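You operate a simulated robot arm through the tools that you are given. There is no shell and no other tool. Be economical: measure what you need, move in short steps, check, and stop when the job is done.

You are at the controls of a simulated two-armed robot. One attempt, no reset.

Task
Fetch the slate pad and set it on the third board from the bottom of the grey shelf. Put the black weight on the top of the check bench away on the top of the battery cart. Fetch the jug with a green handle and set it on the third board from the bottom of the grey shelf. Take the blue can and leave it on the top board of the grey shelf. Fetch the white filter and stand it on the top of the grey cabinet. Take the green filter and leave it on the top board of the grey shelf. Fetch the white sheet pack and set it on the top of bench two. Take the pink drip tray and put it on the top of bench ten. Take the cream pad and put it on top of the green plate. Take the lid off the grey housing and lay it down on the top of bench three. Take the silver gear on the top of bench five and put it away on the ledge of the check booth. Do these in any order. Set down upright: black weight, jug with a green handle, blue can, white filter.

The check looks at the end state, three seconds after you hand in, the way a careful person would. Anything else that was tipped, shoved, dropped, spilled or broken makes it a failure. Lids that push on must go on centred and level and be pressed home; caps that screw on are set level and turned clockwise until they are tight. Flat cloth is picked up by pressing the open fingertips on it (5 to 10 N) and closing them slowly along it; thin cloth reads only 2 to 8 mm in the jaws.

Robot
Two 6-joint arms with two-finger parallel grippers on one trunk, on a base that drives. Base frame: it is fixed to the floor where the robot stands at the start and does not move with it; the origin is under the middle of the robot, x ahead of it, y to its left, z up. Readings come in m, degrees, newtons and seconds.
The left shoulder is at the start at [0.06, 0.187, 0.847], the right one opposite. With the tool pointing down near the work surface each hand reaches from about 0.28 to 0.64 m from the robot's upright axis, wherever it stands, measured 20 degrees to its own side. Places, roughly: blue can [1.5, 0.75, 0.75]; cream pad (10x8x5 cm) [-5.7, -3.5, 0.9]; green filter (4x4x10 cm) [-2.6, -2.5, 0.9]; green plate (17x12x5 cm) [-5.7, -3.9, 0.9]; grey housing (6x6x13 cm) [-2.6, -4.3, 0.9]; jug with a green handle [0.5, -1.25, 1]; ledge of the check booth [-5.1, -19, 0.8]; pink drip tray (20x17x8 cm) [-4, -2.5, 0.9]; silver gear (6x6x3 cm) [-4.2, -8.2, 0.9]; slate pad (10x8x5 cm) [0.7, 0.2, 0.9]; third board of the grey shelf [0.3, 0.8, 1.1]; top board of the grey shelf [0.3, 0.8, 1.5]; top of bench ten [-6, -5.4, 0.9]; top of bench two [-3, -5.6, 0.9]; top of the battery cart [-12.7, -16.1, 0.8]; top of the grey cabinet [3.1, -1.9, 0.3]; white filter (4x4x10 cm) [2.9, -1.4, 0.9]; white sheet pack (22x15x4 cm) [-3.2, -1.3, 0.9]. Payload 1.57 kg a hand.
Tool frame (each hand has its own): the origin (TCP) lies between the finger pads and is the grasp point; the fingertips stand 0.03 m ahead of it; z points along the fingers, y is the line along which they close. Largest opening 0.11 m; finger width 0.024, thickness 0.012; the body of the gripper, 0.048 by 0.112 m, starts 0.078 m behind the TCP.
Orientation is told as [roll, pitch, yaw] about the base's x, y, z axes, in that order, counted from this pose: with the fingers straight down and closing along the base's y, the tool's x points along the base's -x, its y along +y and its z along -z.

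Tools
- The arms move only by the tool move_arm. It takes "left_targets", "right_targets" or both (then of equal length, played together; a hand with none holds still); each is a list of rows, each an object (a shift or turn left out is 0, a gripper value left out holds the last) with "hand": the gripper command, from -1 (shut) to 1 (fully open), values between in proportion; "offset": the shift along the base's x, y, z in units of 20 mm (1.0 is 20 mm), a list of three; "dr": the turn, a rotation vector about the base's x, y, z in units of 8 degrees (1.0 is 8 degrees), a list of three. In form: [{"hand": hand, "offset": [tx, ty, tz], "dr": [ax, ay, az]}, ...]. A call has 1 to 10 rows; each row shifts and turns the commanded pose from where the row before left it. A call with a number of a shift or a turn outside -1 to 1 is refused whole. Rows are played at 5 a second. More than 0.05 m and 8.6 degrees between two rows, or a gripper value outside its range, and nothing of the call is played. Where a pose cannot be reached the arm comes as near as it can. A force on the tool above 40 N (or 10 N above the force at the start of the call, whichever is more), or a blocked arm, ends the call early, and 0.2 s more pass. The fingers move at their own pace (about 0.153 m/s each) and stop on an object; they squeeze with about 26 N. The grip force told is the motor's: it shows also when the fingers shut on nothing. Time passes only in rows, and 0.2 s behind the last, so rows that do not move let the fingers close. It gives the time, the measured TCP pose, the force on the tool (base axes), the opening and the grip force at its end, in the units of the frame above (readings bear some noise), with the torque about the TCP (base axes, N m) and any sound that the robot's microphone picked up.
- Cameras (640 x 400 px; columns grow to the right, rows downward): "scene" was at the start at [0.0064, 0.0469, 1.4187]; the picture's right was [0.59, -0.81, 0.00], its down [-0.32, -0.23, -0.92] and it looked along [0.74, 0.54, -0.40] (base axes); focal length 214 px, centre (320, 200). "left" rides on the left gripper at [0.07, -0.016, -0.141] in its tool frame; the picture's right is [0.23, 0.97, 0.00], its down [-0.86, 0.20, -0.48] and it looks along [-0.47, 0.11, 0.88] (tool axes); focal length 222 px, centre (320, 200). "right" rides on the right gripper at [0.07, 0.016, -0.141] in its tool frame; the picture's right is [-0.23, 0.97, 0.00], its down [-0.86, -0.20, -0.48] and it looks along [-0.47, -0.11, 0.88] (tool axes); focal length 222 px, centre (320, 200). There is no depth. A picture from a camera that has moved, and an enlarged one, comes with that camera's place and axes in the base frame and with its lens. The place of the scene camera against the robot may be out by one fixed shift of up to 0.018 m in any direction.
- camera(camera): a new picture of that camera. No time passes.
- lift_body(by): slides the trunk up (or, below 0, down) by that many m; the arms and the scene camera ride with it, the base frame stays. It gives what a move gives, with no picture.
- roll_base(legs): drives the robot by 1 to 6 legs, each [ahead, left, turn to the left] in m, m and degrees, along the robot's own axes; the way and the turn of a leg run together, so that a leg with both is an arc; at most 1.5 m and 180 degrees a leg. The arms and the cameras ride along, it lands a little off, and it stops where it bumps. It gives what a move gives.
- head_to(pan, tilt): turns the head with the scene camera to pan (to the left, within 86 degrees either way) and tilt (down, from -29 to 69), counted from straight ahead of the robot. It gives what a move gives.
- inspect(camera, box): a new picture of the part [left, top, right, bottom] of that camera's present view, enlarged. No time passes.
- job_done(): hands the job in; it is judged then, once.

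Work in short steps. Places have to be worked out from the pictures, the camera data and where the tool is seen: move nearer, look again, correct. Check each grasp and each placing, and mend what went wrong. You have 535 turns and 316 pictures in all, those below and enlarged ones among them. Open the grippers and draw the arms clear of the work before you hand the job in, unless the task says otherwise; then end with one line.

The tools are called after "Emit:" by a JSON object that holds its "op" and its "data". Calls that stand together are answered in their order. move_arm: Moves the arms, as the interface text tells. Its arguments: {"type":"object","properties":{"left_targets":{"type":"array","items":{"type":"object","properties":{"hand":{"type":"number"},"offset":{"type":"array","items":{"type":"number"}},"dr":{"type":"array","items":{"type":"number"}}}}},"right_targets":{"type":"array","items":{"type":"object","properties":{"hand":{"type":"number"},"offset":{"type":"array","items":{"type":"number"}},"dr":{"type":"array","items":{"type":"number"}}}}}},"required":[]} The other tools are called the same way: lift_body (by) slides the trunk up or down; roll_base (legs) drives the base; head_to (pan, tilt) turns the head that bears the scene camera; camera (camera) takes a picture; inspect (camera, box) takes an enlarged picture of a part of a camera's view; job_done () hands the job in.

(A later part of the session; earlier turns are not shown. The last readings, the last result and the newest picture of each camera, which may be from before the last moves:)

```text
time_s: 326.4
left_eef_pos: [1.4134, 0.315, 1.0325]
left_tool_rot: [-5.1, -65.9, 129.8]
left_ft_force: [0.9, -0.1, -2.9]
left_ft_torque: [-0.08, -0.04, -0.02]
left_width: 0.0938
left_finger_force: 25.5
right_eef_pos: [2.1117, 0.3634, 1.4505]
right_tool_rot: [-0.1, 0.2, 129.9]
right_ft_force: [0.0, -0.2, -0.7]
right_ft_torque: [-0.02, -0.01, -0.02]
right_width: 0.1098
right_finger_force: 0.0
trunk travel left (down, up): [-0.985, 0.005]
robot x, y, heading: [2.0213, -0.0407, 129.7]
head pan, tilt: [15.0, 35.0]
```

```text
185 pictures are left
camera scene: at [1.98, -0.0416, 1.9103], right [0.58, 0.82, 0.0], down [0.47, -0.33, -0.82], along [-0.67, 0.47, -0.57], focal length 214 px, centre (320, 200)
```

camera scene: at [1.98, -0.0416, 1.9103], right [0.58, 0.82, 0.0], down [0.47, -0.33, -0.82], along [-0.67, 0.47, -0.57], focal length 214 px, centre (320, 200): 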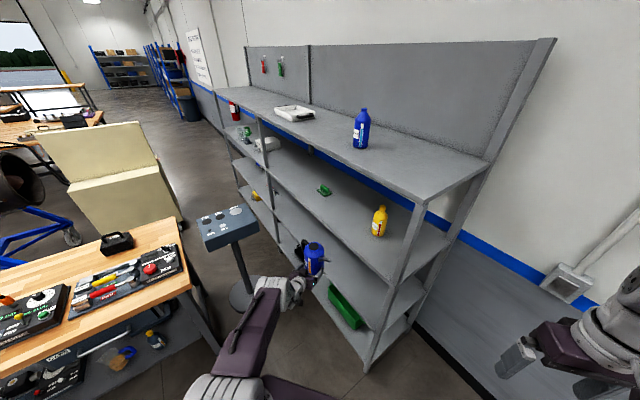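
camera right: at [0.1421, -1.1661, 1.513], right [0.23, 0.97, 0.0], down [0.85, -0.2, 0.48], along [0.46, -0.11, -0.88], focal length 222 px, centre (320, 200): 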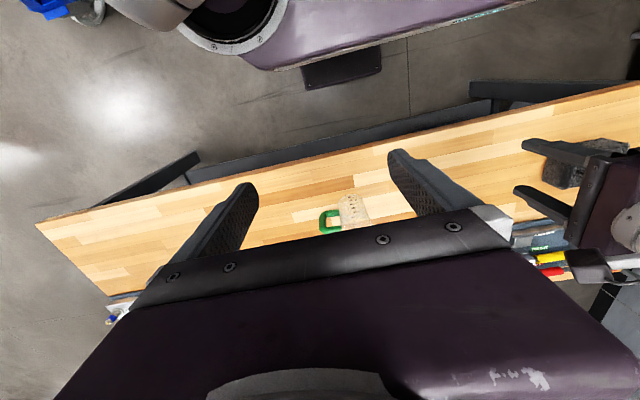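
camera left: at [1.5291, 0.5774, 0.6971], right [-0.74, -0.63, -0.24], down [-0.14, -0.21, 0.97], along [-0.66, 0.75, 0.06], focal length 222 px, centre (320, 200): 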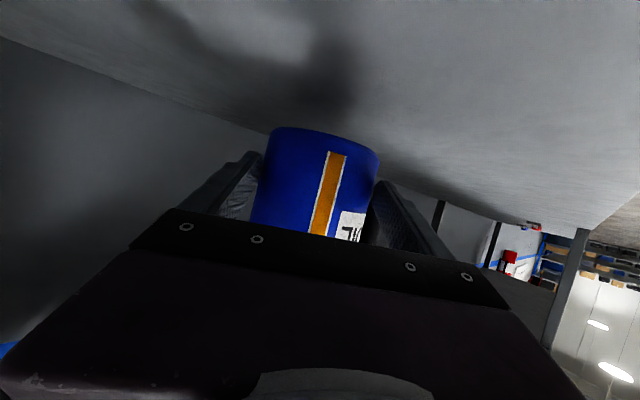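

Trunk is at its top; now raising the hand by the arm in steps, keeping the can upright.

Emit:
{"op": "move_arm", "data": {"left_targets": [{"offset": [0, 0, 1]}, {"offset": [0, 0, 1]}, {"offset": [0, 0, 1]}, {"offset": [0, 0, 1]}, {"offset": [0, 0, 1]}, {"offset": [0, 0, 1]}, {"offset": [0, 0, 1]}, {"offset": [0, 0, 1]}, {"offset": [0, 0, 1]}, {"offset": [0, 0, 1]}]}}

Emit:
{"op": "move_arm", "data": {"left_targets": [{"offset": [0, 0, 1]}, {"offset": [0, 0, 1]}, {"offset": [0, 0, 1]}, {"offset": [0, 0, 1]}, {"offset": [0, 0, 1]}, {"offset": [0, 0, 1]}, {"offset": [0, 0, 1]}, {"offset": [0, 0, 1]}, {"offset": [0, 0, 1]}, {"offset": [0, 0, 1]}]}}

Emit:
{"op": "camera", "data": {"camera": "scene"}}

```text
time_s: 328.6
left_eef_pos: [1.414, 0.3138, 1.2317]
left_tool_rot: [-5.2, -65.9, 129.7]
left_ft_force: [-0.2, -0.4, -1.6]
left_ft_torque: [-0.09, -0.07, 0.0]
left_width: 0.0933
left_finger_force: 26.2
right_eef_pos: [2.1121, 0.3628, 1.4498]
right_tool_rot: [0.0, 0.1, 129.9]
right_ft_force: [0.5, -0.3, 0.5]
right_ft_torque: [0.0, 0.0, 0.02]
right_width: 0.11
right_finger_force: 0.2
trunk travel left (down, up): [-0.985, 0.005]
robot x, y, heading: [2.0234, -0.0373, 129.8]
head pan, tilt: [15.0, 35.0]
```

```text
time_s: 330.8
left_eef_pos: [1.4129, 0.3149, 1.4312]
left_tool_rot: [-5.2, -65.7, 129.8]
left_ft_force: [0.0, 0.4, -1.7]
left_ft_torque: [-0.1, -0.03, 0.0]
left_width: 0.0929
left_finger_force: 25.7
right_eef_pos: [2.1116, 0.364, 1.451]
right_tool_rot: [-0.1, 0.1, 129.7]
right_ft_force: [-1.1, 0.0, -0.1]
right_ft_torque: [0.01, 0.0, 0.06]
right_width: 0.1097
right_finger_force: 0.1
trunk travel left (down, up): [-0.985, 0.005]
robot x, y, heading: [2.0209, -0.037, 129.8]
head pan, tilt: [15.0, 35.0]
```

```text
184 pictures are left
camera scene: at [1.9807, -0.0421, 1.9104], right [0.58, 0.82, 0.0], down [0.47, -0.33, -0.82], along [-0.67, 0.47, -0.57], focal length 214 px, centre (320, 200)
```

scene: 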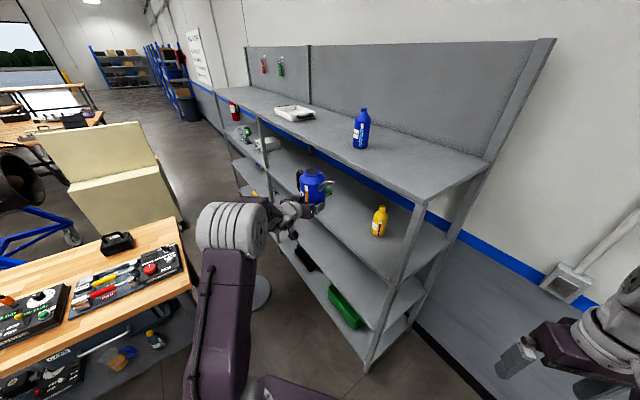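

Works well. Up another 0.2 m.

Emit:
{"op": "move_arm", "data": {"left_targets": [{"offset": [0, 0, 1]}, {"offset": [0, 0, 1]}, {"offset": [0, 0, 1]}, {"offset": [0, 0, 1]}, {"offset": [0, 0, 1]}, {"offset": [0, 0, 1]}, {"offset": [0, 0, 1]}, {"offset": [0, 0, 1]}, {"offset": [0, 0, 1]}, {"offset": [0, 0, 1]}]}}

Emit:
{"op": "camera", "data": {"camera": "left"}}

Emit:
{"op": "camera", "data": {"camera": "scene"}}

```text
time_s: 332.9
left_eef_pos: [1.413, 0.3161, 1.6317]
left_tool_rot: [-5.1, -65.8, 129.8]
left_ft_force: [0.0, 0.0, -2.2]
left_ft_torque: [-0.12, -0.07, 0.02]
left_width: 0.0931
left_finger_force: 26.1
right_eef_pos: [2.1127, 0.3641, 1.451]
right_tool_rot: [-0.1, 0.1, 129.7]
right_ft_force: [-0.3, 0.0, -0.2]
right_ft_torque: [-0.03, 0.0, 0.01]
right_width: 0.1101
right_finger_force: 0.1
trunk travel left (down, up): [-0.985, 0.005]
robot x, y, heading: [2.0238, -0.0384, 129.9]
head pan, tilt: [15.0, 35.0]
```

```text
183 pictures are left
camera left: at [1.5169, 0.1946, 1.6276], right [-0.74, -0.63, -0.24], down [-0.14, -0.21, 0.97], along [-0.66, 0.75, 0.06], focal length 222 px, centre (320, 200)
```

left: 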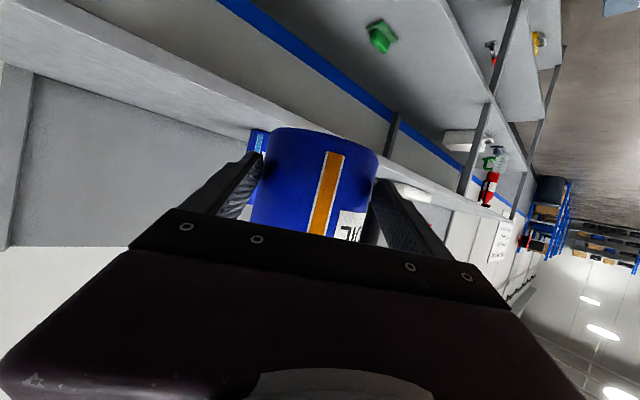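

```text
182 pictures are left
camera scene: at [1.9803, -0.0417, 1.9104], right [0.58, 0.82, 0.0], down [0.47, -0.33, -0.82], along [-0.67, 0.47, -0.57], focal length 214 px, centre (320, 200)
```

scene: 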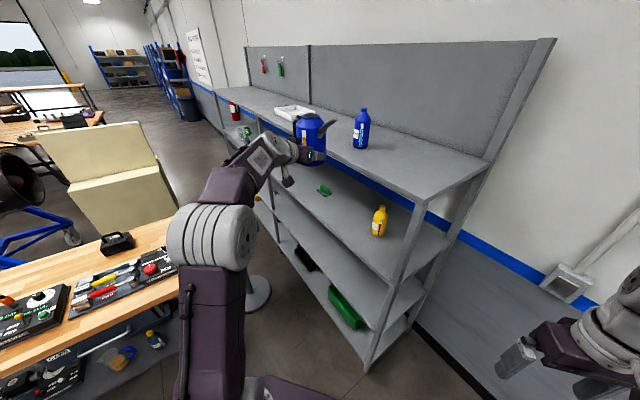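

Target on the top board: [1.5, 0.68], right of the soap bottle at [1.27, 0.69]. The can's bottom is ≈1.59, above the board. Moving ahead, then strafing right.

Emit:
{"op": "roll_base", "data": {"legs": [[0.2, 0, 0], [0, -0.3, 0]]}}

Emit:
{"op": "camera", "data": {"camera": "scene"}}

Emit:
{"op": "camera", "data": {"camera": "left"}}

```text
time_s: 336.2
left_eef_pos: [1.5092, 0.6581, 1.6312]
left_tool_rot: [-5.6, -65.8, 130.2]
left_ft_force: [-0.2, -0.2, -0.4]
left_ft_torque: [0.01, 0.0, -0.05]
left_width: 0.0002
left_finger_force: 21.4
right_eef_pos: [2.2096, 0.7066, 1.4521]
right_tool_rot: [-0.3, 0.1, 129.9]
right_ft_force: [-0.7, -0.1, -0.3]
right_ft_torque: [0.01, -0.04, 0.01]
right_width: 0.1098
right_finger_force: 0.2
trunk travel left (down, up): [-0.985, 0.005]
robot x, y, heading: [2.1233, 0.3046, 129.7]
head pan, tilt: [15.0, 35.0]
```

```text
181 pictures are left
camera scene: at [2.0769, 0.3002, 1.9103], right [0.57, 0.82, 0.0], down [0.47, -0.33, -0.82], along [-0.67, 0.47, -0.57], focal length 214 px, centre (320, 200)
```

scene: 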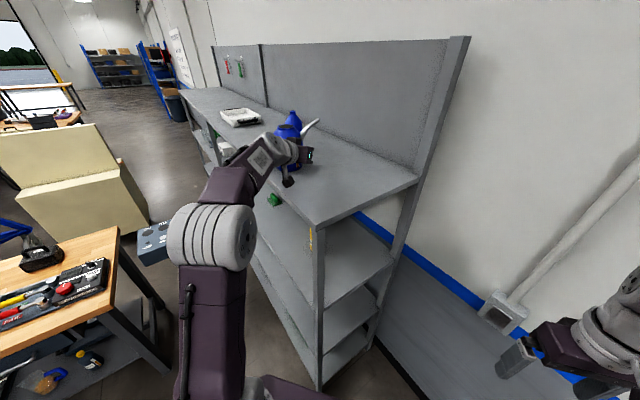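

```text
180 pictures are left
camera left: at [1.614, 0.5369, 1.6266], right [-0.74, -0.63, -0.25], down [-0.14, -0.21, 0.97], along [-0.66, 0.75, 0.06], focal length 222 px, centre (320, 200)
```

left: 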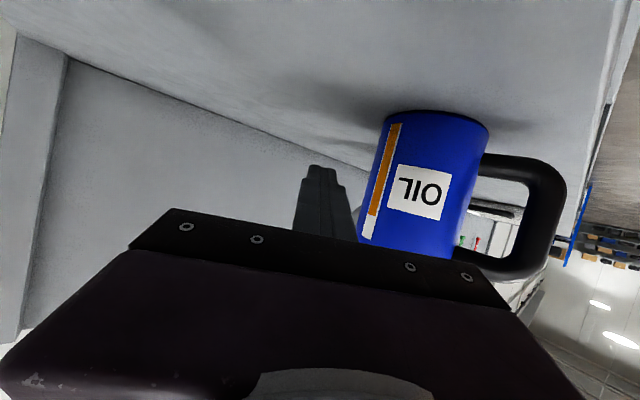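

The fingers closed empty, but the can appears to stand on the top board right beside them. Looking closely, including at the soap bottle.

Emit:
{"op": "inspect", "data": {"camera": "scene", "box": [210, 80, 370, 200]}}

Emit:
{"op": "head_to", "data": {"pan": 15, "tilt": 20}}

```text
3.33 times, centred on (290, 140) of scene
camera zoom: at [2.0769, 0.3002, 1.9103], right [0.57, 0.82, 0.0], down [0.47, -0.33, -0.82], along [-0.67, 0.47, -0.57], focal length 715 px, centre (420, 400)
```

zoom: 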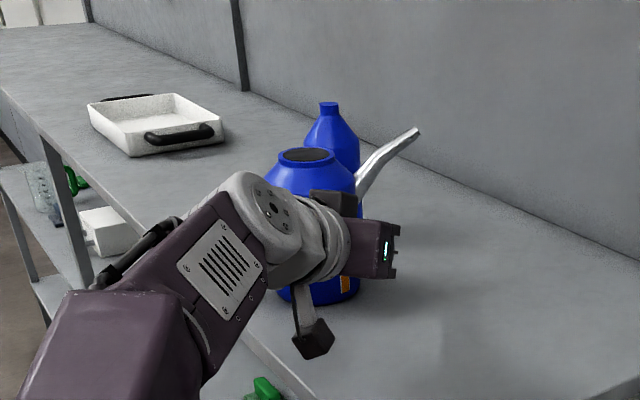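

```text
time_s: 337.0
left_eef_pos: [1.5126, 0.6591, 1.6317]
left_tool_rot: [-5.2, -65.9, 130.0]
left_ft_force: [0.2, 1.0, -0.5]
left_ft_torque: [-0.01, 0.01, -0.01]
left_width: 0.0002
left_finger_force: 21.5
right_eef_pos: [2.2108, 0.7081, 1.4504]
right_tool_rot: [-0.1, 0.1, 129.9]
right_ft_force: [-0.2, 0.1, -0.1]
right_ft_torque: [0.02, 0.02, 0.0]
right_width: 0.1099
right_finger_force: 0.0
trunk travel left (down, up): [-0.985, 0.005]
robot x, y, heading: [2.1245, 0.3077, 129.7]
head pan, tilt: [15.0, 20.0]
```

The can stands upright on the top board just in front of the soap bottle, which is also upright. Backing the hand straight away.

Emit:
{"op": "roll_base", "data": {"legs": [[-0.25, 0, 0], [0, 0.15, 0]]}}

Emit:
{"op": "camera", "data": {"camera": "scene"}}

```text
time_s: 339.7
left_eef_pos: [1.5662, 0.3763, 1.6338]
left_tool_rot: [-4.6, -65.9, 129.4]
left_ft_force: [0.4, 0.0, -0.1]
left_ft_torque: [-0.05, 0.02, 0.03]
left_width: 0.0001
left_finger_force: 21.6
right_eef_pos: [2.2635, 0.4242, 1.4505]
right_tool_rot: [0.1, 0.1, 129.8]
right_ft_force: [-0.3, 0.4, 0.1]
right_ft_torque: [-0.02, 0.06, 0.04]
right_width: 0.1102
right_finger_force: 0.1
trunk travel left (down, up): [-0.985, 0.005]
robot x, y, heading: [2.1702, 0.017, 129.8]
head pan, tilt: [15.0, 20.0]
```

```text
178 pictures are left
camera scene: at [2.1303, 0.0216, 1.9344], right [0.58, 0.82, 0.0], down [0.28, -0.2, -0.94], along [-0.77, 0.54, -0.34], focal length 214 px, centre (320, 200)
```

scene: 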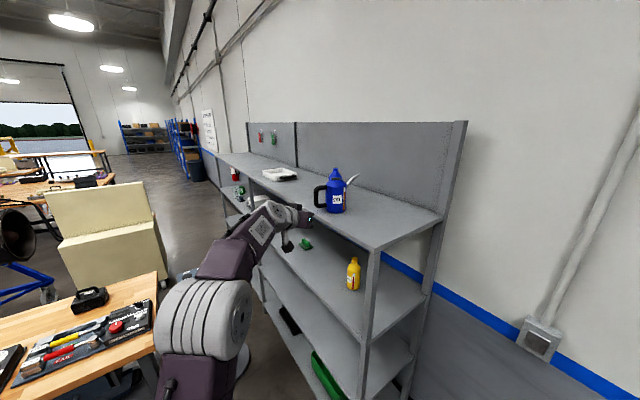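

Emit:
{"op": "inspect", "data": {"camera": "scene", "box": [270, 150, 390, 230]}}

```text
5.00 times, centred on (330, 190) of scene
camera zoom: at [2.1303, 0.0216, 1.9344], right [0.58, 0.82, 0.0], down [0.28, -0.2, -0.94], along [-0.77, 0.54, -0.34], focal length 1072 px, centre (270, 250)
```

zoom: 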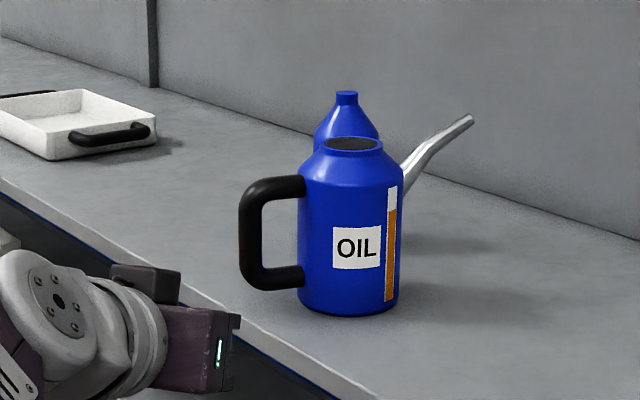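

Blue can done: upright on the top board, clear of the soap. Now to the west side: turning south, driving past the bench's end and then west.

Emit:
{"op": "roll_base", "data": {"legs": [[0, 0, 140], [1.4, 0, 0], [1.35, 0, 0], [0, 0, -90], [1.5, 0, 0], [0.7, 0, 0]]}}

Emit:
{"op": "head_to", "data": {"pan": 0, "tilt": 20}}

Emit:
{"op": "camera", "data": {"camera": "scene"}}

```text
time_s: 373.1
left_eef_pos: [-0.7769, -2.8506, 1.6336]
left_tool_rot: [-5.2, -65.9, 177.4]
left_ft_force: [0.2, 0.4, 0.7]
left_ft_torque: [0.0, 0.02, -0.01]
left_width: 0.0001
left_finger_force: 21.4
right_eef_pos: [-0.3409, -2.3014, 1.4525]
right_tool_rot: [-0.1, 0.1, 177.5]
right_ft_force: [0.3, -0.5, 0.6]
right_ft_torque: [-0.04, 0.0, -0.05]
right_width: 0.1099
right_finger_force: 0.1
trunk travel left (down, up): [-0.985, 0.005]
robot x, y, heading: [-0.1079, -2.6347, 177.7]
head pan, tilt: [15.0, 20.0]
```

```text
time_s: 373.9
left_eef_pos: [-0.7759, -2.85, 1.6321]
left_tool_rot: [-5.2, -65.9, 177.4]
left_ft_force: [0.7, -0.6, -0.5]
left_ft_torque: [0.03, 0.0, 0.0]
left_width: 0.0001
left_finger_force: 20.5
right_eef_pos: [-0.3426, -2.3021, 1.4513]
right_tool_rot: [-0.2, 0.1, 177.4]
right_ft_force: [0.3, 0.1, 0.4]
right_ft_torque: [-0.03, 0.03, -0.02]
right_width: 0.1098
right_finger_force: 0.0
trunk travel left (down, up): [-0.985, 0.005]
robot x, y, heading: [-0.1056, -2.636, 177.4]
head pan, tilt: [0.0, 20.0]
```

```text
176 pictures are left
camera scene: at [-0.1466, -2.6446, 1.9343], right [0.04, 1.0, 0.0], down [0.34, -0.01, -0.94], along [-0.94, 0.04, -0.34], focal length 214 px, centre (320, 200)
```

scene: 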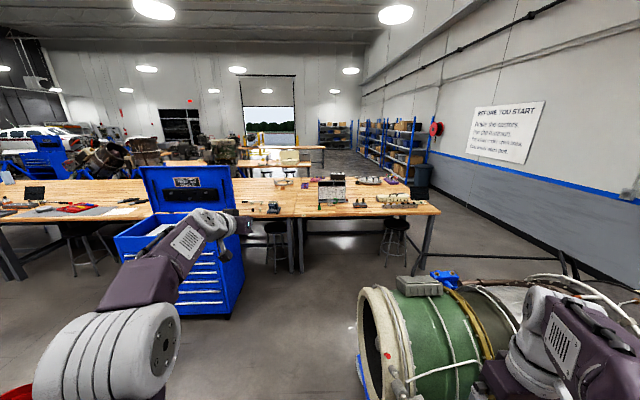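

I'll zoom onto the bench ahead to find the green filter.

Emit:
{"op": "inspect", "data": {"camera": "scene", "box": [230, 165, 450, 255]}}

Emit:
{"op": "inspect", "data": {"camera": "scene", "box": [0, 150, 240, 260]}}

```text
2.91 times, centred on (340, 210) of scene
camera zoom: at [-0.1466, -2.6446, 1.9343], right [0.04, 1.0, 0.0], down [0.34, -0.01, -0.94], along [-0.94, 0.04, -0.34], focal length 624 px, centre (262, 171)
```

zoom: 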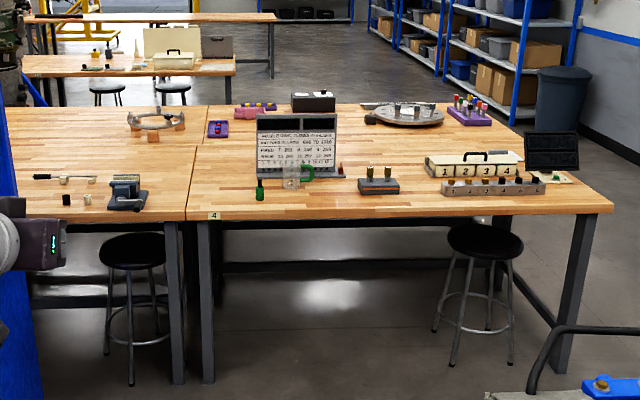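

```text
2.67 times, centred on (120, 205) of scene
camera zoom: at [-0.1466, -2.6446, 1.9343], right [0.04, 1.0, 0.0], down [0.34, -0.01, -0.94], along [-0.94, 0.04, -0.34], focal length 572 px, centre (853, 187)
```

zoom: 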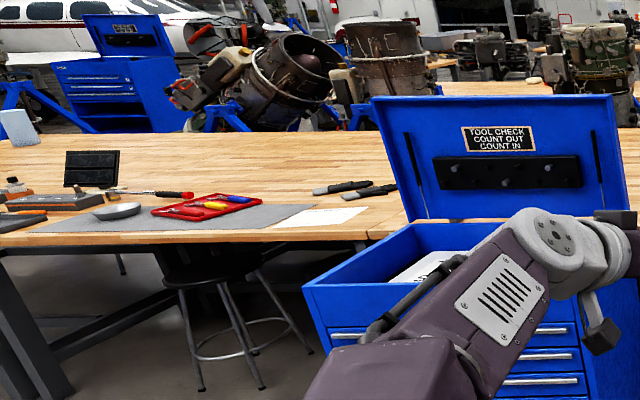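

The green filter stands at about [−2.63, −2.545] near the bench's front edge. I'll swing a bit south to clear the engine, lower the trunk, then line up in front.

Emit:
{"op": "roll_base", "data": {"legs": [[0, 0.3, 2.5], [1.35, 0, 0]]}}

Emit:
{"op": "head_to", "data": {"pan": -20, "tilt": 30}}

Emit:
{"op": "camera", "data": {"camera": "scene"}}

```text
time_s: 382.3
left_eef_pos: [-2.1144, -3.1856, 1.633]
left_tool_rot: [-5.3, -65.9, -179.7]
left_ft_force: [-0.2, -0.4, -0.2]
left_ft_torque: [0.02, 0.0, -0.02]
left_width: 0.0
left_finger_force: 21.1
right_eef_pos: [-1.7081, -2.6161, 1.4513]
right_tool_rot: [0.0, 0.1, -179.7]
right_ft_force: [-0.1, -0.5, 0.2]
right_ft_torque: [0.02, 0.02, -0.01]
right_width: 0.1102
right_finger_force: 0.0
trunk travel left (down, up): [-0.985, 0.005]
robot x, y, heading: [-1.4527, -2.941, -179.8]
head pan, tilt: [0.0, 20.0]
```

```text
time_s: 383.1
left_eef_pos: [-2.117, -3.1869, 1.6328]
left_tool_rot: [-5.3, -65.9, -179.7]
left_ft_force: [-0.4, -0.3, 0.3]
left_ft_torque: [0.01, 0.0, 0.0]
left_width: 0.0001
left_finger_force: 20.7
right_eef_pos: [-1.7084, -2.6156, 1.4512]
right_tool_rot: [-0.2, 0.3, -179.7]
right_ft_force: [0.2, 0.3, -0.1]
right_ft_torque: [-0.04, -0.01, 0.03]
right_width: 0.11
right_finger_force: 0.1
trunk travel left (down, up): [-0.985, 0.005]
robot x, y, heading: [-1.4591, -2.943, -179.5]
head pan, tilt: [-20.0, 30.0]
```

```text
173 pictures are left
camera scene: at [-1.4894, -2.9179, 1.9182], right [0.34, 0.94, 0.0], down [0.47, -0.17, -0.87], along [-0.82, 0.29, -0.5], focal length 214 px, centre (320, 200)
```

scene: 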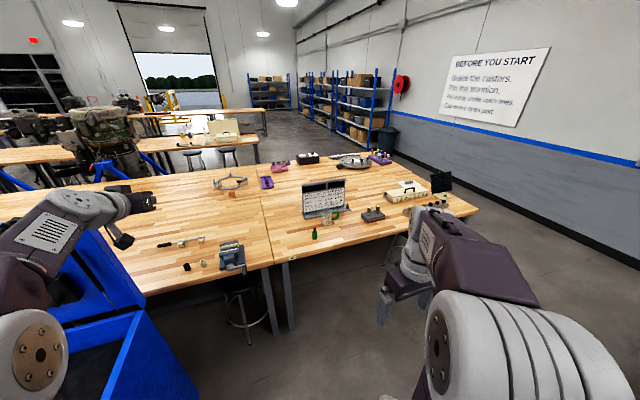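

Filter confirmed at [−2.625, −2.56]. Moving forward 0.3 and strafing right 0.63.

Emit:
{"op": "roll_base", "data": {"legs": [[0.25, 0, 0], [0, -0.62, 0]]}}

Emit:
{"op": "lift_body", "data": {"by": -0.4}}

Emit:
{"op": "lift_body", "data": {"by": -0.27}}

Emit:
{"op": "move_arm", "data": {"left_targets": [{"hand": 0.5}, {"hand": 0.5}, {"hand": 0.5}]}}

Emit:
{"op": "camera", "data": {"camera": "left"}}

Emit:
{"op": "camera", "data": {"camera": "scene"}}

```text
time_s: 388.0
left_eef_pos: [-2.3738, -2.5743, 1.6316]
left_tool_rot: [-5.4, -65.9, -179.2]
left_ft_force: [1.3, -0.5, 0.7]
left_ft_torque: [0.01, 0.01, 0.01]
left_width: 0.0
left_finger_force: 21.3
right_eef_pos: [-1.9689, -2.0032, 1.4518]
right_tool_rot: [-0.2, 0.3, -179.5]
right_ft_force: [0.2, -0.9, 0.7]
right_ft_torque: [0.02, -0.01, -0.02]
right_width: 0.11
right_finger_force: 0.1
trunk travel left (down, up): [-0.985, 0.005]
robot x, y, heading: [-1.7111, -2.3213, -179.2]
head pan, tilt: [-20.0, 30.0]
```

```text
time_s: 391.8
left_eef_pos: [-2.3728, -2.5718, 1.2322]
left_tool_rot: [-5.2, -65.9, -179.4]
left_ft_force: [0.1, 0.2, -0.3]
left_ft_torque: [-0.01, 0.01, 0.01]
left_width: 0.0
left_finger_force: 21.7
right_eef_pos: [-1.9684, -2.001, 1.0515]
right_tool_rot: [-0.1, 0.2, -179.5]
right_ft_force: [-0.7, -0.6, 0.0]
right_ft_torque: [0.02, 0.01, -0.01]
right_width: 0.1097
right_finger_force: 0.1
trunk travel left (down, up): [-0.585, 0.405]
robot x, y, heading: [-1.7124, -2.3235, -179.2]
head pan, tilt: [-20.0, 30.0]
```

```text
time_s: 394.6
left_eef_pos: [-2.3731, -2.5719, 0.9634]
left_tool_rot: [-5.2, -65.9, -179.5]
left_ft_force: [0.0, 0.5, 0.4]
left_ft_torque: [-0.01, 0.0, -0.06]
left_width: 0.0001
left_finger_force: 20.7
right_eef_pos: [-1.9682, -2.0005, 0.7806]
right_tool_rot: [-0.1, 0.2, -179.5]
right_ft_force: [-0.1, -0.5, -0.7]
right_ft_torque: [0.04, 0.0, 0.01]
right_width: 0.1098
right_finger_force: 0.0
trunk travel left (down, up): [-0.315, 0.675]
robot x, y, heading: [-1.7139, -2.3224, -179.4]
head pan, tilt: [-20.0, 30.0]
```

```text
time_s: 395.4
left_eef_pos: [-2.3727, -2.5718, 0.9633]
left_tool_rot: [-5.2, -65.9, -179.5]
left_ft_force: [0.6, 0.8, -0.3]
left_ft_torque: [-0.03, 0.01, -0.01]
left_width: 0.0825
left_finger_force: 0.1
right_eef_pos: [-1.969, -2.0001, 0.7812]
right_tool_rot: [-0.1, 0.3, -179.4]
right_ft_force: [0.1, 0.3, -0.1]
right_ft_torque: [0.02, 0.02, 0.0]
right_width: 0.1102
right_finger_force: 0.2
trunk travel left (down, up): [-0.315, 0.675]
robot x, y, heading: [-1.7174, -2.3207, -179.4]
head pan, tilt: [-20.0, 30.0]
```

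```text
172 pictures are left
camera left: at [-2.215, -2.5683, 0.9576], right [0.02, -0.97, -0.24], down [0.07, -0.24, 0.97], along [-1.0, -0.04, 0.06], focal length 222 px, centre (320, 200)
```

left: 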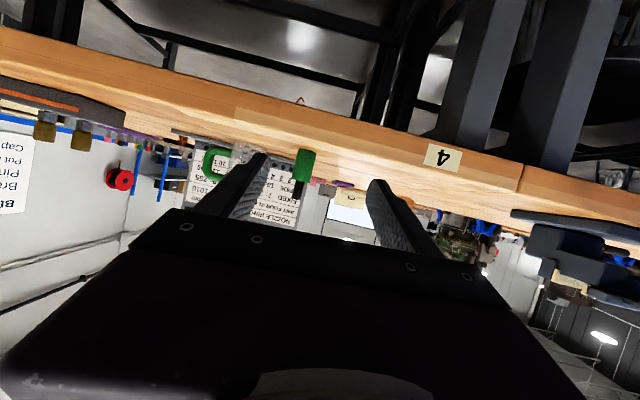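

```text
171 pictures are left
camera scene: at [-1.7473, -2.3011, 1.2482], right [0.33, 0.94, 0.0], down [0.47, -0.17, -0.87], along [-0.82, 0.29, -0.5], focal length 214 px, centre (320, 200)
```

scene: 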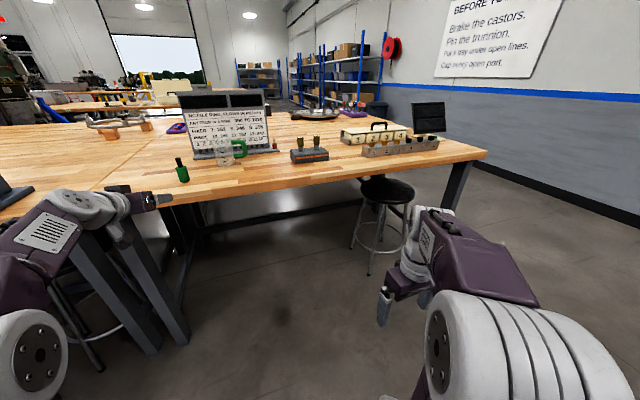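

The filter's body spans z 0.90–0.963 at y ≈ −2.535. I'll strafe right 3.3 cm, lower 2 cm, and advance to 7 cm short.

Emit:
{"op": "lift_body", "data": {"by": -0.02}}

Emit:
{"op": "roll_base", "data": {"legs": [[0.16, -0.033, 0]]}}

Emit:
{"op": "camera", "data": {"camera": "left"}}

```text
time_s: 396.1
left_eef_pos: [-2.3742, -2.5723, 0.9432]
left_tool_rot: [-5.1, -65.8, -179.5]
left_ft_force: [0.4, 0.6, 0.5]
left_ft_torque: [0.0, 0.01, -0.01]
left_width: 0.0827
left_finger_force: 0.1
right_eef_pos: [-1.9679, -2.0011, 0.7607]
right_tool_rot: [-0.1, 0.1, -179.4]
right_ft_force: [-0.1, -0.4, 1.1]
right_ft_torque: [0.07, 0.02, 0.0]
right_width: 0.1102
right_finger_force: 0.2
trunk travel left (down, up): [-0.295, 0.695]
robot x, y, heading: [-1.7119, -2.3224, -179.2]
head pan, tilt: [-20.0, 30.0]
```

```text
time_s: 397.5
left_eef_pos: [-2.5354, -2.5406, 0.9413]
left_tool_rot: [-5.2, -65.7, -179.5]
left_ft_force: [0.0, -0.7, -0.8]
left_ft_torque: [-0.02, 0.0, 0.03]
left_width: 0.0827
left_finger_force: 0.0
right_eef_pos: [-2.1302, -1.9681, 0.7606]
right_tool_rot: [-0.2, 0.2, -179.5]
right_ft_force: [0.8, -0.4, -0.3]
right_ft_torque: [-0.02, -0.01, -0.02]
right_width: 0.1099
right_finger_force: 0.1
trunk travel left (down, up): [-0.295, 0.695]
robot x, y, heading: [-1.873, -2.2924, -179.5]
head pan, tilt: [-20.0, 30.0]
```

```text
170 pictures are left
camera left: at [-2.3768, -2.5368, 0.9371], right [0.02, -0.97, -0.24], down [0.07, -0.24, 0.97], along [-1.0, -0.04, 0.06], focal length 222 px, centre (320, 200)
```

left: 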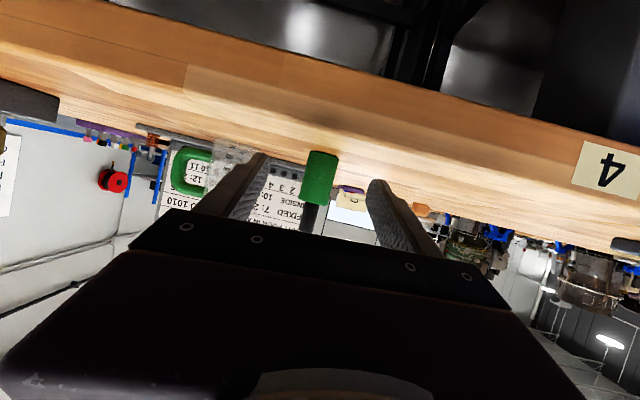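

Centred at 320 px, 7.6 cm beyond the TCP. Advancing 6.5 cm and closing.

Emit:
{"op": "roll_base", "data": {"legs": [[0.065, 0, 0]]}}

Emit:
{"op": "camera", "data": {"camera": "left"}}

Emit:
{"op": "move_arm", "data": {"left_targets": [{"hand": 0}, {"hand": -0.2}, {"hand": -1}, {"offset": [0, 0, 0]}, {"offset": [0, 0, 0]}]}}

Emit:
{"op": "camera", "data": {"camera": "left"}}

```text
time_s: 398.5
left_eef_pos: [-2.6007, -2.5414, 0.9421]
left_tool_rot: [-5.1, -65.8, -179.5]
left_ft_force: [-0.5, 0.0, 0.0]
left_ft_torque: [0.03, -0.01, 0.0]
left_width: 0.0823
left_finger_force: 0.2
right_eef_pos: [-2.1967, -1.9699, 0.7605]
right_tool_rot: [0.0, 0.2, -179.4]
right_ft_force: [-0.3, 0.8, 0.3]
right_ft_torque: [0.0, -0.01, 0.02]
right_width: 0.1103
right_finger_force: 0.1
trunk travel left (down, up): [-0.295, 0.695]
robot x, y, heading: [-1.9436, -2.2935, -179.4]
head pan, tilt: [-20.0, 30.0]
```

```text
169 pictures are left
camera left: at [-2.4427, -2.5378, 0.9369], right [0.02, -0.97, -0.24], down [0.07, -0.24, 0.97], along [-1.0, -0.04, 0.06], focal length 222 px, centre (320, 200)
```

left: 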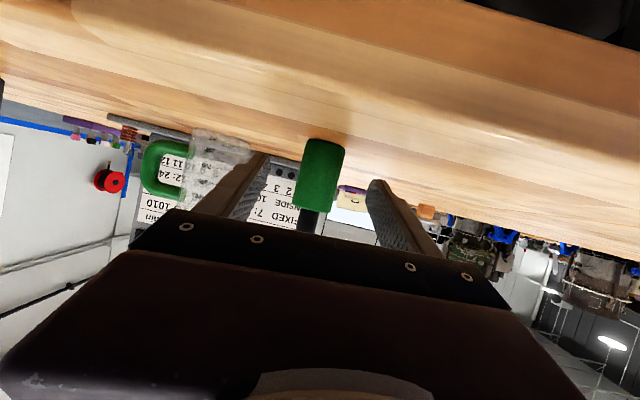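

```text
time_s: 399.7
left_eef_pos: [-2.6005, -2.5409, 0.9427]
left_tool_rot: [-5.2, -65.9, -179.5]
left_ft_force: [-0.4, -0.6, 0.3]
left_ft_torque: [0.0, 0.0, -0.02]
left_width: 0.0001
left_finger_force: 21.9
right_eef_pos: [-2.1953, -1.9699, 0.7614]
right_tool_rot: [-0.1, 0.2, -179.4]
right_ft_force: [-0.4, -0.1, 0.7]
right_ft_torque: [0.02, 0.0, 0.01]
right_width: 0.1099
right_finger_force: 0.1
trunk travel left (down, up): [-0.295, 0.695]
robot x, y, heading: [-1.9374, -2.2945, -179.3]
head pan, tilt: [-20.0, 30.0]
```

```text
168 pictures are left
camera left: at [-2.4417, -2.5378, 0.9375], right [0.02, -0.97, -0.24], down [0.07, -0.24, 0.97], along [-1.0, -0.04, 0.06], focal length 222 px, centre (320, 200)
```

left: 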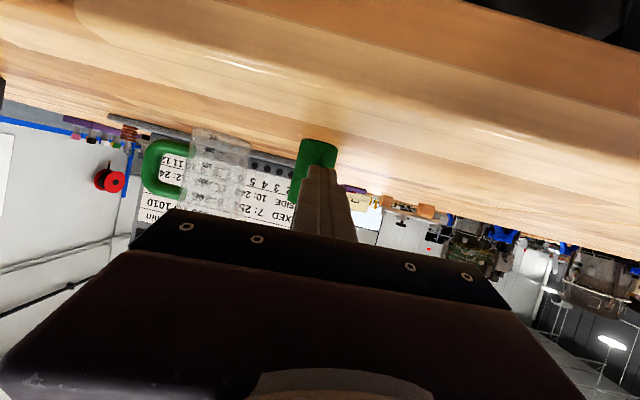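

The fingers closed just short of it. Reopening, advancing 3.5 cm more.

Emit:
{"op": "move_arm", "data": {"left_targets": [{"hand": 0.5}, {"hand": 0.5}, {"hand": 0.5}, {"hand": 0.5}]}}

Emit:
{"op": "roll_base", "data": {"legs": [[0.037, 0, 0]]}}

Emit:
{"op": "camera", "data": {"camera": "left"}}

```text
time_s: 400.7
left_eef_pos: [-2.6, -2.5412, 0.9427]
left_tool_rot: [-5.3, -65.9, -179.5]
left_ft_force: [-0.2, -0.3, -0.4]
left_ft_torque: [-0.02, 0.05, 0.01]
left_width: 0.0827
left_finger_force: 0.1
right_eef_pos: [-2.1934, -1.9692, 0.7623]
right_tool_rot: [-0.1, 0.2, -179.4]
right_ft_force: [0.1, 0.0, 0.7]
right_ft_torque: [0.02, 0.01, 0.02]
right_width: 0.1098
right_finger_force: 0.0
trunk travel left (down, up): [-0.295, 0.695]
robot x, y, heading: [-1.9371, -2.2913, -179.4]
head pan, tilt: [-20.0, 30.0]
```

```text
time_s: 401.6
left_eef_pos: [-2.638, -2.5408, 0.9408]
left_tool_rot: [-5.2, -65.8, -179.4]
left_ft_force: [-0.7, 0.0, 0.1]
left_ft_torque: [-0.03, 0.01, -0.04]
left_width: 0.0825
left_finger_force: 0.0
right_eef_pos: [-2.2331, -1.9699, 0.7605]
right_tool_rot: [-0.2, 0.3, -179.4]
right_ft_force: [-0.1, 0.6, -0.4]
right_ft_torque: [0.01, -0.05, -0.02]
right_width: 0.1099
right_finger_force: 0.0
trunk travel left (down, up): [-0.295, 0.695]
robot x, y, heading: [-1.9758, -2.292, -179.4]
head pan, tilt: [-20.0, 30.0]
```

```text
167 pictures are left
camera left: at [-2.4801, -2.5382, 0.9367], right [0.02, -0.97, -0.24], down [0.07, -0.24, 0.97], along [-1.0, -0.04, 0.06], focal length 222 px, centre (320, 200)
```

left: 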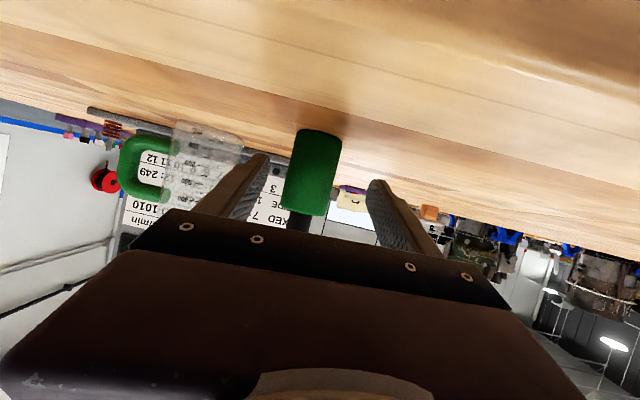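

Now the body is at the pads. Closing.

Emit:
{"op": "move_arm", "data": {"left_targets": [{"hand": 0}, {"hand": -0.2}, {"hand": -1}, {"offset": [0, 0, 0]}, {"offset": [0, 0, 0]}]}}

Emit:
{"op": "lift_body", "data": {"by": 0.1}}

Emit:
{"op": "camera", "data": {"camera": "left"}}

```text
time_s: 402.8
left_eef_pos: [-2.638, -2.5426, 0.9418]
left_tool_rot: [-5.2, -65.8, -179.4]
left_ft_force: [-0.3, -0.3, 0.1]
left_ft_torque: [-0.01, -0.03, 0.01]
left_width: 0.035
left_finger_force: 26.0
right_eef_pos: [-2.232, -1.9695, 0.7614]
right_tool_rot: [-0.2, 0.2, -179.4]
right_ft_force: [0.1, 0.0, 1.0]
right_ft_torque: [-0.06, 0.01, 0.03]
right_width: 0.1101
right_finger_force: 0.1
trunk travel left (down, up): [-0.295, 0.695]
robot x, y, heading: [-1.9767, -2.2919, -179.4]
head pan, tilt: [-20.0, 30.0]
```

```text
time_s: 404.1
left_eef_pos: [-2.6374, -2.5409, 1.0427]
left_tool_rot: [-5.2, -65.8, -179.5]
left_ft_force: [-0.2, 0.3, -0.3]
left_ft_torque: [-0.03, 0.02, 0.0]
left_width: 0.0348
left_finger_force: 25.7
right_eef_pos: [-2.2324, -1.971, 0.8604]
right_tool_rot: [-0.2, 0.2, -179.4]
right_ft_force: [-0.6, 1.0, 0.6]
right_ft_torque: [0.0, -0.01, 0.04]
right_width: 0.11
right_finger_force: 0.0
trunk travel left (down, up): [-0.395, 0.595]
robot x, y, heading: [-1.9774, -2.2929, -179.3]
head pan, tilt: [-20.0, 30.0]
```

```text
166 pictures are left
camera left: at [-2.4792, -2.5382, 1.0372], right [0.02, -0.97, -0.24], down [0.07, -0.24, 0.97], along [-1.0, -0.04, 0.06], focal length 222 px, centre (320, 200)
```

left: 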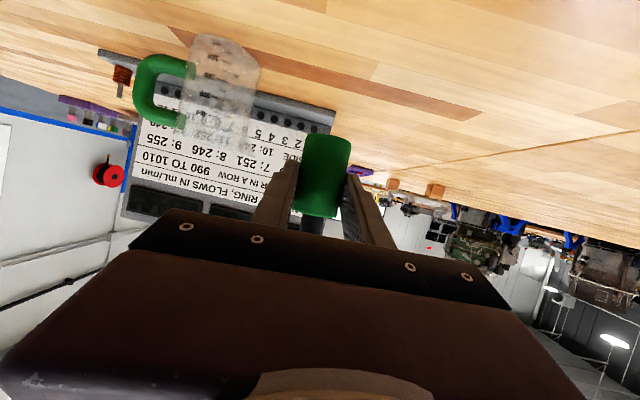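

Green filter held (35 mm). I'll raise, back off a bit and look at the way north between the bench and the engine.

Emit:
{"op": "lift_body", "data": {"by": 0.4}}

Emit:
{"op": "roll_base", "data": {"legs": [[-0.3, 0.3, 0]]}}

Emit:
{"op": "head_to", "data": {"pan": -80, "tilt": 35}}

Emit:
{"op": "camera", "data": {"camera": "scene"}}

```text
time_s: 407.9
left_eef_pos: [-2.6379, -2.5419, 1.4417]
left_tool_rot: [-5.2, -65.8, -179.4]
left_ft_force: [-0.1, -1.7, -0.7]
left_ft_torque: [0.0, -0.02, -0.01]
left_width: 0.0348
left_finger_force: 25.6
right_eef_pos: [-2.2325, -1.9699, 1.2611]
right_tool_rot: [-0.1, 0.2, -179.3]
right_ft_force: [-0.6, -0.2, 0.5]
right_ft_torque: [-0.04, -0.02, 0.02]
right_width: 0.1099
right_finger_force: 0.0
trunk travel left (down, up): [-0.795, 0.195]
robot x, y, heading: [-1.9734, -2.2972, -179.6]
head pan, tilt: [-20.0, 30.0]
```

```text
time_s: 410.5
left_eef_pos: [-2.3348, -2.8381, 1.442]
left_tool_rot: [-5.0, -65.9, -179.4]
left_ft_force: [0.4, 0.2, -1.2]
left_ft_torque: [0.0, -0.01, 0.03]
left_width: 0.0347
left_finger_force: 25.7
right_eef_pos: [-1.9324, -2.2639, 1.2611]
right_tool_rot: [0.0, 0.2, -179.1]
right_ft_force: [-0.4, 0.2, -0.1]
right_ft_torque: [-0.06, 0.0, 0.01]
right_width: 0.1099
right_finger_force: 0.0
trunk travel left (down, up): [-0.795, 0.195]
robot x, y, heading: [-1.677, -2.5888, -178.9]
head pan, tilt: [-20.0, 30.0]
```

```text
time_s: 411.8
left_eef_pos: [-2.3337, -2.8392, 1.4422]
left_tool_rot: [-5.3, -65.8, -179.2]
left_ft_force: [0.3, 0.0, -0.9]
left_ft_torque: [0.0, -0.03, 0.02]
left_width: 0.0348
left_finger_force: 26.1
right_eef_pos: [-1.9311, -2.2657, 1.26]
right_tool_rot: [-0.1, 0.1, -179.1]
right_ft_force: [0.5, -0.5, 0.8]
right_ft_torque: [0.0, 0.01, -0.01]
right_width: 0.1101
right_finger_force: 0.1
trunk travel left (down, up): [-0.795, 0.195]
robot x, y, heading: [-1.6742, -2.588, -179.2]
head pan, tilt: [-80.0, 35.0]
```

```text
165 pictures are left
camera scene: at [-1.6395, -2.508, 1.7204], right [0.98, 0.19, 0.0], down [0.11, -0.56, -0.82], along [-0.15, 0.8, -0.57], focal length 214 px, centre (320, 200)
```

scene: 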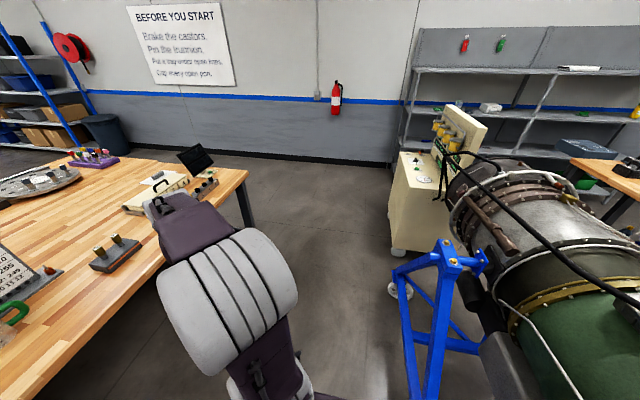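

The aisle at x ≈ −1.85 is clear and leads to the shelf's west end. I'll turn north, drive up, then angle to heading 30° so the hand comes over the top board's west end.

Emit:
{"op": "lift_body", "data": {"by": 0.195}}

Emit:
{"op": "roll_base", "data": {"legs": [[0, 0, -90], [0, 0.17, 0], [1.4, 0, 0], [1.15, 0, 0], [0, 0, -60]]}}

Emit:
{"op": "head_to", "data": {"pan": 10, "tilt": 25}}

Emit:
{"op": "camera", "data": {"camera": "scene"}}

Emit:
{"op": "camera", "data": {"camera": "left"}}

```text
time_s: 413.9
left_eef_pos: [-2.3332, -2.8397, 1.6375]
left_tool_rot: [-5.2, -65.8, -179.2]
left_ft_force: [-0.1, 0.3, -0.5]
left_ft_torque: [0.02, 0.0, 0.01]
left_width: 0.035
left_finger_force: 26.0
right_eef_pos: [-1.9305, -2.2647, 1.456]
right_tool_rot: [-0.1, 0.2, -179.1]
right_ft_force: [-0.7, 1.1, -0.7]
right_ft_torque: [0.01, 0.0, 0.02]
right_width: 0.1102
right_finger_force: 0.1
trunk travel left (down, up): [-0.99, 0.0]
robot x, y, heading: [-1.6785, -2.5851, -179.3]
head pan, tilt: [-80.0, 35.0]
```

```text
time_s: 433.9
left_eef_pos: [-1.425, 0.5147, 1.6381]
left_tool_rot: [-5.2, -65.9, 30.6]
left_ft_force: [0.0, -0.6, -0.5]
left_ft_torque: [-0.01, -0.03, 0.01]
left_width: 0.0345
left_finger_force: 25.4
right_eef_pos: [-1.4887, -0.182, 1.4564]
right_tool_rot: [-0.1, 0.2, 30.8]
right_ft_force: [0.4, 0.8, 0.2]
right_ft_torque: [-0.05, -0.04, -0.02]
right_width: 0.1102
right_finger_force: 0.0
trunk travel left (down, up): [-0.99, 0.0]
robot x, y, heading: [-1.8702, -0.0269, 30.6]
head pan, tilt: [-80.0, 35.0]
```

```text
time_s: 435.6
left_eef_pos: [-1.4259, 0.5151, 1.6378]
left_tool_rot: [-5.1, -65.8, 30.6]
left_ft_force: [-0.1, -0.3, -1.0]
left_ft_torque: [0.01, -0.01, 0.01]
left_width: 0.0346
left_finger_force: 25.9
right_eef_pos: [-1.4883, -0.1811, 1.4563]
right_tool_rot: [-0.1, 0.1, 30.6]
right_ft_force: [1.1, 0.3, -0.2]
right_ft_torque: [0.01, -0.03, 0.02]
right_width: 0.11
right_finger_force: 0.0
trunk travel left (down, up): [-0.99, 0.0]
robot x, y, heading: [-1.8722, -0.0309, 30.7]
head pan, tilt: [10.0, 25.0]
```

```text
164 pictures are left
camera scene: at [-1.8616, -0.0085, 1.9312], right [0.65, -0.76, 0.0], down [-0.32, -0.28, -0.91], along [0.69, 0.59, -0.42], focal length 214 px, centre (320, 200)
```

scene: 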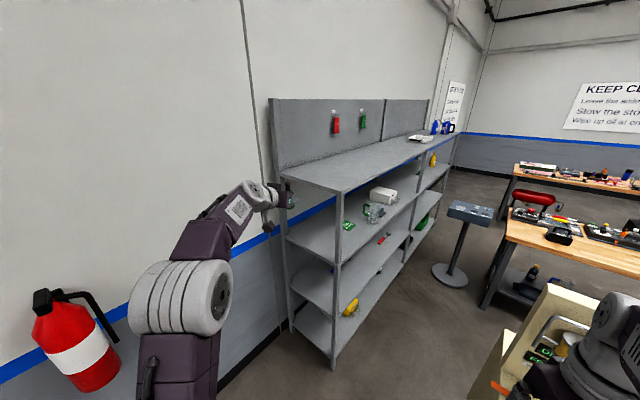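

```text
163 pictures are left
camera left: at [-1.5591, 0.4307, 1.6323], right [-0.51, 0.83, -0.24], down [-0.18, 0.17, 0.97], along [0.84, 0.53, 0.06], focal length 222 px, centre (320, 200)
```

left: 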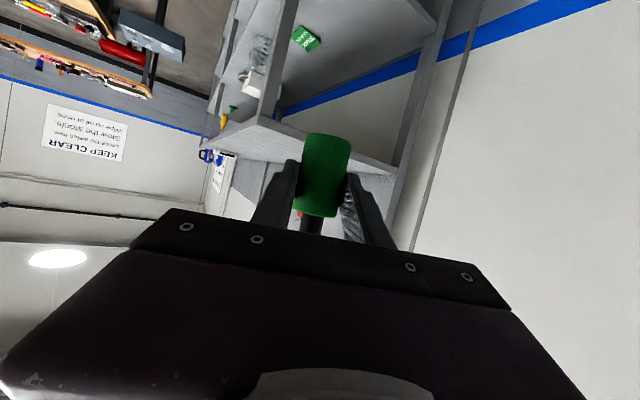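

Top board's west end is x ≈ −1.15, z ≈ 1.54, y 0.53–0.90; the filter's base is at ≈1.59. Driving so the filter comes over [−1.0, 0.67].

Emit:
{"op": "roll_base", "data": {"legs": [[0, -0.08, 0], [0.44, 0, 0]]}}

Emit:
{"op": "camera", "data": {"camera": "left"}}

Emit:
{"op": "inspect", "data": {"camera": "scene", "box": [180, 80, 400, 240]}}

```text
time_s: 438.9
left_eef_pos: [-1.0072, 0.6698, 1.6391]
left_tool_rot: [-5.1, -66.0, 30.7]
left_ft_force: [-0.8, 0.0, -0.6]
left_ft_torque: [-0.01, 0.03, 0.0]
left_width: 0.0345
left_finger_force: 25.8
right_eef_pos: [-1.0713, -0.0289, 1.4574]
right_tool_rot: [0.0, 0.1, 30.8]
right_ft_force: [-0.2, 0.5, 0.8]
right_ft_torque: [-0.01, -0.02, -0.01]
right_width: 0.1096
right_finger_force: 0.1
trunk travel left (down, up): [-0.99, 0.0]
robot x, y, heading: [-1.4501, 0.1262, 30.8]
head pan, tilt: [10.0, 25.0]
```

```text
162 pictures are left
camera left: at [-1.1431, 0.5847, 1.6336], right [-0.5, 0.83, -0.24], down [-0.18, 0.17, 0.97], along [0.84, 0.53, 0.07], focal length 222 px, centre (320, 200)
```

left: 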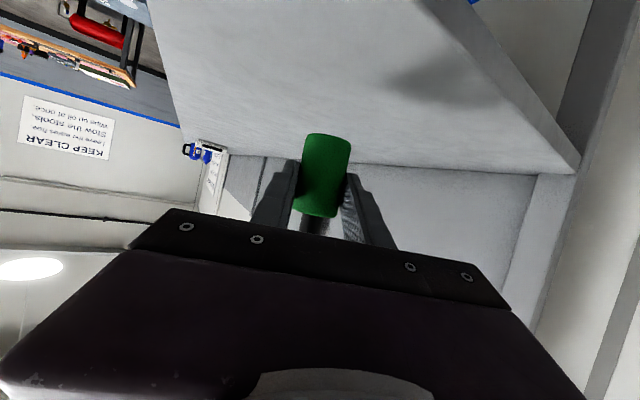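

```text
2.50 times, centred on (290, 160) of scene
camera zoom: at [-1.4462, 0.1452, 1.9312], right [0.65, -0.76, 0.0], down [-0.32, -0.27, -0.91], along [0.69, 0.59, -0.42], focal length 536 px, centre (395, 300)
```

zoom: 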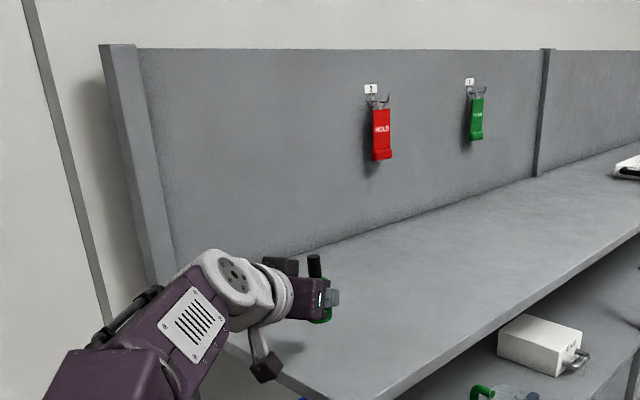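

Over the board with room all around. Lowering in small steps to contact.

Emit:
{"op": "move_arm", "data": {"left_targets": [{"offset": [0, 0, -1]}, {"offset": [0, 0, -0.7]}, {"offset": [0, 0, -0.2]}, {"offset": [0, 0, -0.2]}, {"offset": [0, 0, -0.2]}, {"offset": [0, 0, -0.2]}, {"offset": [0, 0, -0.2]}, {"offset": [0, 0, 0]}]}}

Emit:
{"op": "camera", "data": {"camera": "left"}}

```text
time_s: 440.7
left_eef_pos: [-1.0063, 0.6716, 1.5839]
left_tool_rot: [-5.2, -65.8, 30.6]
left_ft_force: [-0.2, -0.2, -0.9]
left_ft_torque: [0.05, 0.03, 0.0]
left_width: 0.0347
left_finger_force: 26.0
right_eef_pos: [-1.0695, -0.0263, 1.4572]
right_tool_rot: [0.0, 0.2, 30.7]
right_ft_force: [0.6, -0.1, 0.0]
right_ft_torque: [0.02, 0.01, -0.02]
right_width: 0.1097
right_finger_force: 0.1
trunk travel left (down, up): [-0.99, 0.0]
robot x, y, heading: [-1.4513, 0.1239, 30.6]
head pan, tilt: [10.0, 25.0]
```

```text
160 pictures are left
camera left: at [-1.1397, 0.5865, 1.5782], right [-0.51, 0.83, -0.24], down [-0.18, 0.17, 0.97], along [0.84, 0.53, 0.06], focal length 222 px, centre (320, 200)
```

left: 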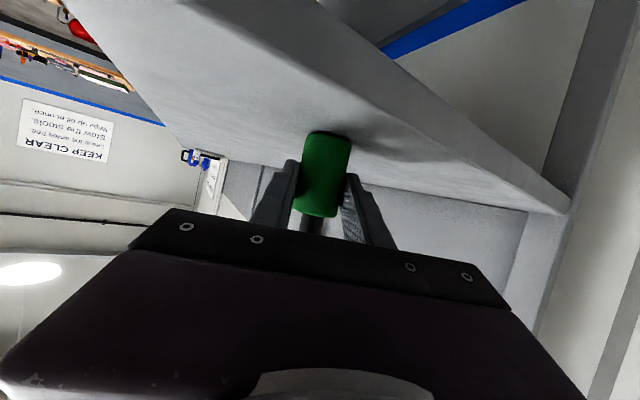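

Emit:
{"op": "move_arm", "data": {"left_targets": [{"offset": [0, 0, -0.15]}, {"offset": [0, 0, -0.15]}, {"offset": [0, 0, -0.15]}, {"offset": [0, 0, -0.15]}, {"offset": [0, 0, -0.15]}, {"offset": [0, 0, -0.15]}, {"offset": [0, 0, 0]}]}}

```text
time_s: 442.3
left_eef_pos: [-1.0077, 0.6685, 1.569]
left_tool_rot: [-5.0, -66.1, 30.4]
left_ft_force: [1.8, 0.2, 20.7]
left_ft_torque: [0.49, -0.19, -0.03]
left_width: 0.0349
left_finger_force: 26.0
right_eef_pos: [-1.0721, -0.0305, 1.456]
right_tool_rot: [0.0, 0.0, 30.7]
right_ft_force: [0.3, 0.1, -0.8]
right_ft_torque: [0.03, -0.02, 0.0]
right_width: 0.1102
right_finger_force: 0.0
trunk travel left (down, up): [-0.99, 0.0]
robot x, y, heading: [-1.4538, 0.1269, 30.6]
head pan, tilt: [10.0, 25.0]
```

Contact at 20 N. Relieving 3 mm, opening gently, and backing straight out.

Emit:
{"op": "move_arm", "data": {"left_targets": [{"offset": [0, 0, 0.12]}, {"hand": -0.2}, {"hand": 0.1}, {"hand": 0.4}, {"offset": [0, 0, 0]}]}}

Emit:
{"op": "roll_base", "data": {"legs": [[-0.35, 0, 0]]}}

Emit:
{"op": "camera", "data": {"camera": "left"}}

```text
time_s: 443.5
left_eef_pos: [-1.0062, 0.6722, 1.5673]
left_tool_rot: [-5.2, -65.7, 30.5]
left_ft_force: [0.1, -1.0, 0.6]
left_ft_torque: [-0.04, 0.0, 0.02]
left_width: 0.077
left_finger_force: 0.1
right_eef_pos: [-1.0697, -0.0265, 1.4575]
right_tool_rot: [0.0, 0.2, 30.6]
right_ft_force: [0.4, 0.1, -0.8]
right_ft_torque: [-0.01, 0.01, 0.04]
right_width: 0.1101
right_finger_force: 0.0
trunk travel left (down, up): [-0.99, 0.0]
robot x, y, heading: [-1.4548, 0.1231, 30.8]
head pan, tilt: [10.0, 25.0]
```

```text
time_s: 445.8
left_eef_pos: [-1.2997, 0.4966, 1.5653]
left_tool_rot: [-5.2, -65.6, 30.5]
left_ft_force: [0.0, 0.1, 0.0]
left_ft_torque: [0.0, 0.02, 0.0]
left_width: 0.0768
left_finger_force: 0.0
right_eef_pos: [-1.3655, -0.2025, 1.4554]
right_tool_rot: [0.0, 0.3, 30.6]
right_ft_force: [-0.4, -0.1, 0.2]
right_ft_torque: [-0.04, 0.04, 0.01]
right_width: 0.1099
right_finger_force: 0.1
trunk travel left (down, up): [-0.99, 0.0]
robot x, y, heading: [-1.7505, -0.0522, 30.5]
head pan, tilt: [10.0, 25.0]
```

```text
159 pictures are left
camera left: at [-1.4343, 0.4112, 1.5614], right [-0.5, 0.83, -0.24], down [-0.18, 0.17, 0.97], along [0.84, 0.53, 0.06], focal length 222 px, centre (320, 200)
```

left: 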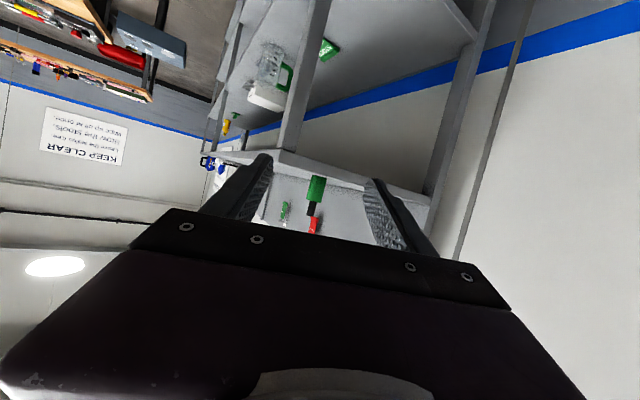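

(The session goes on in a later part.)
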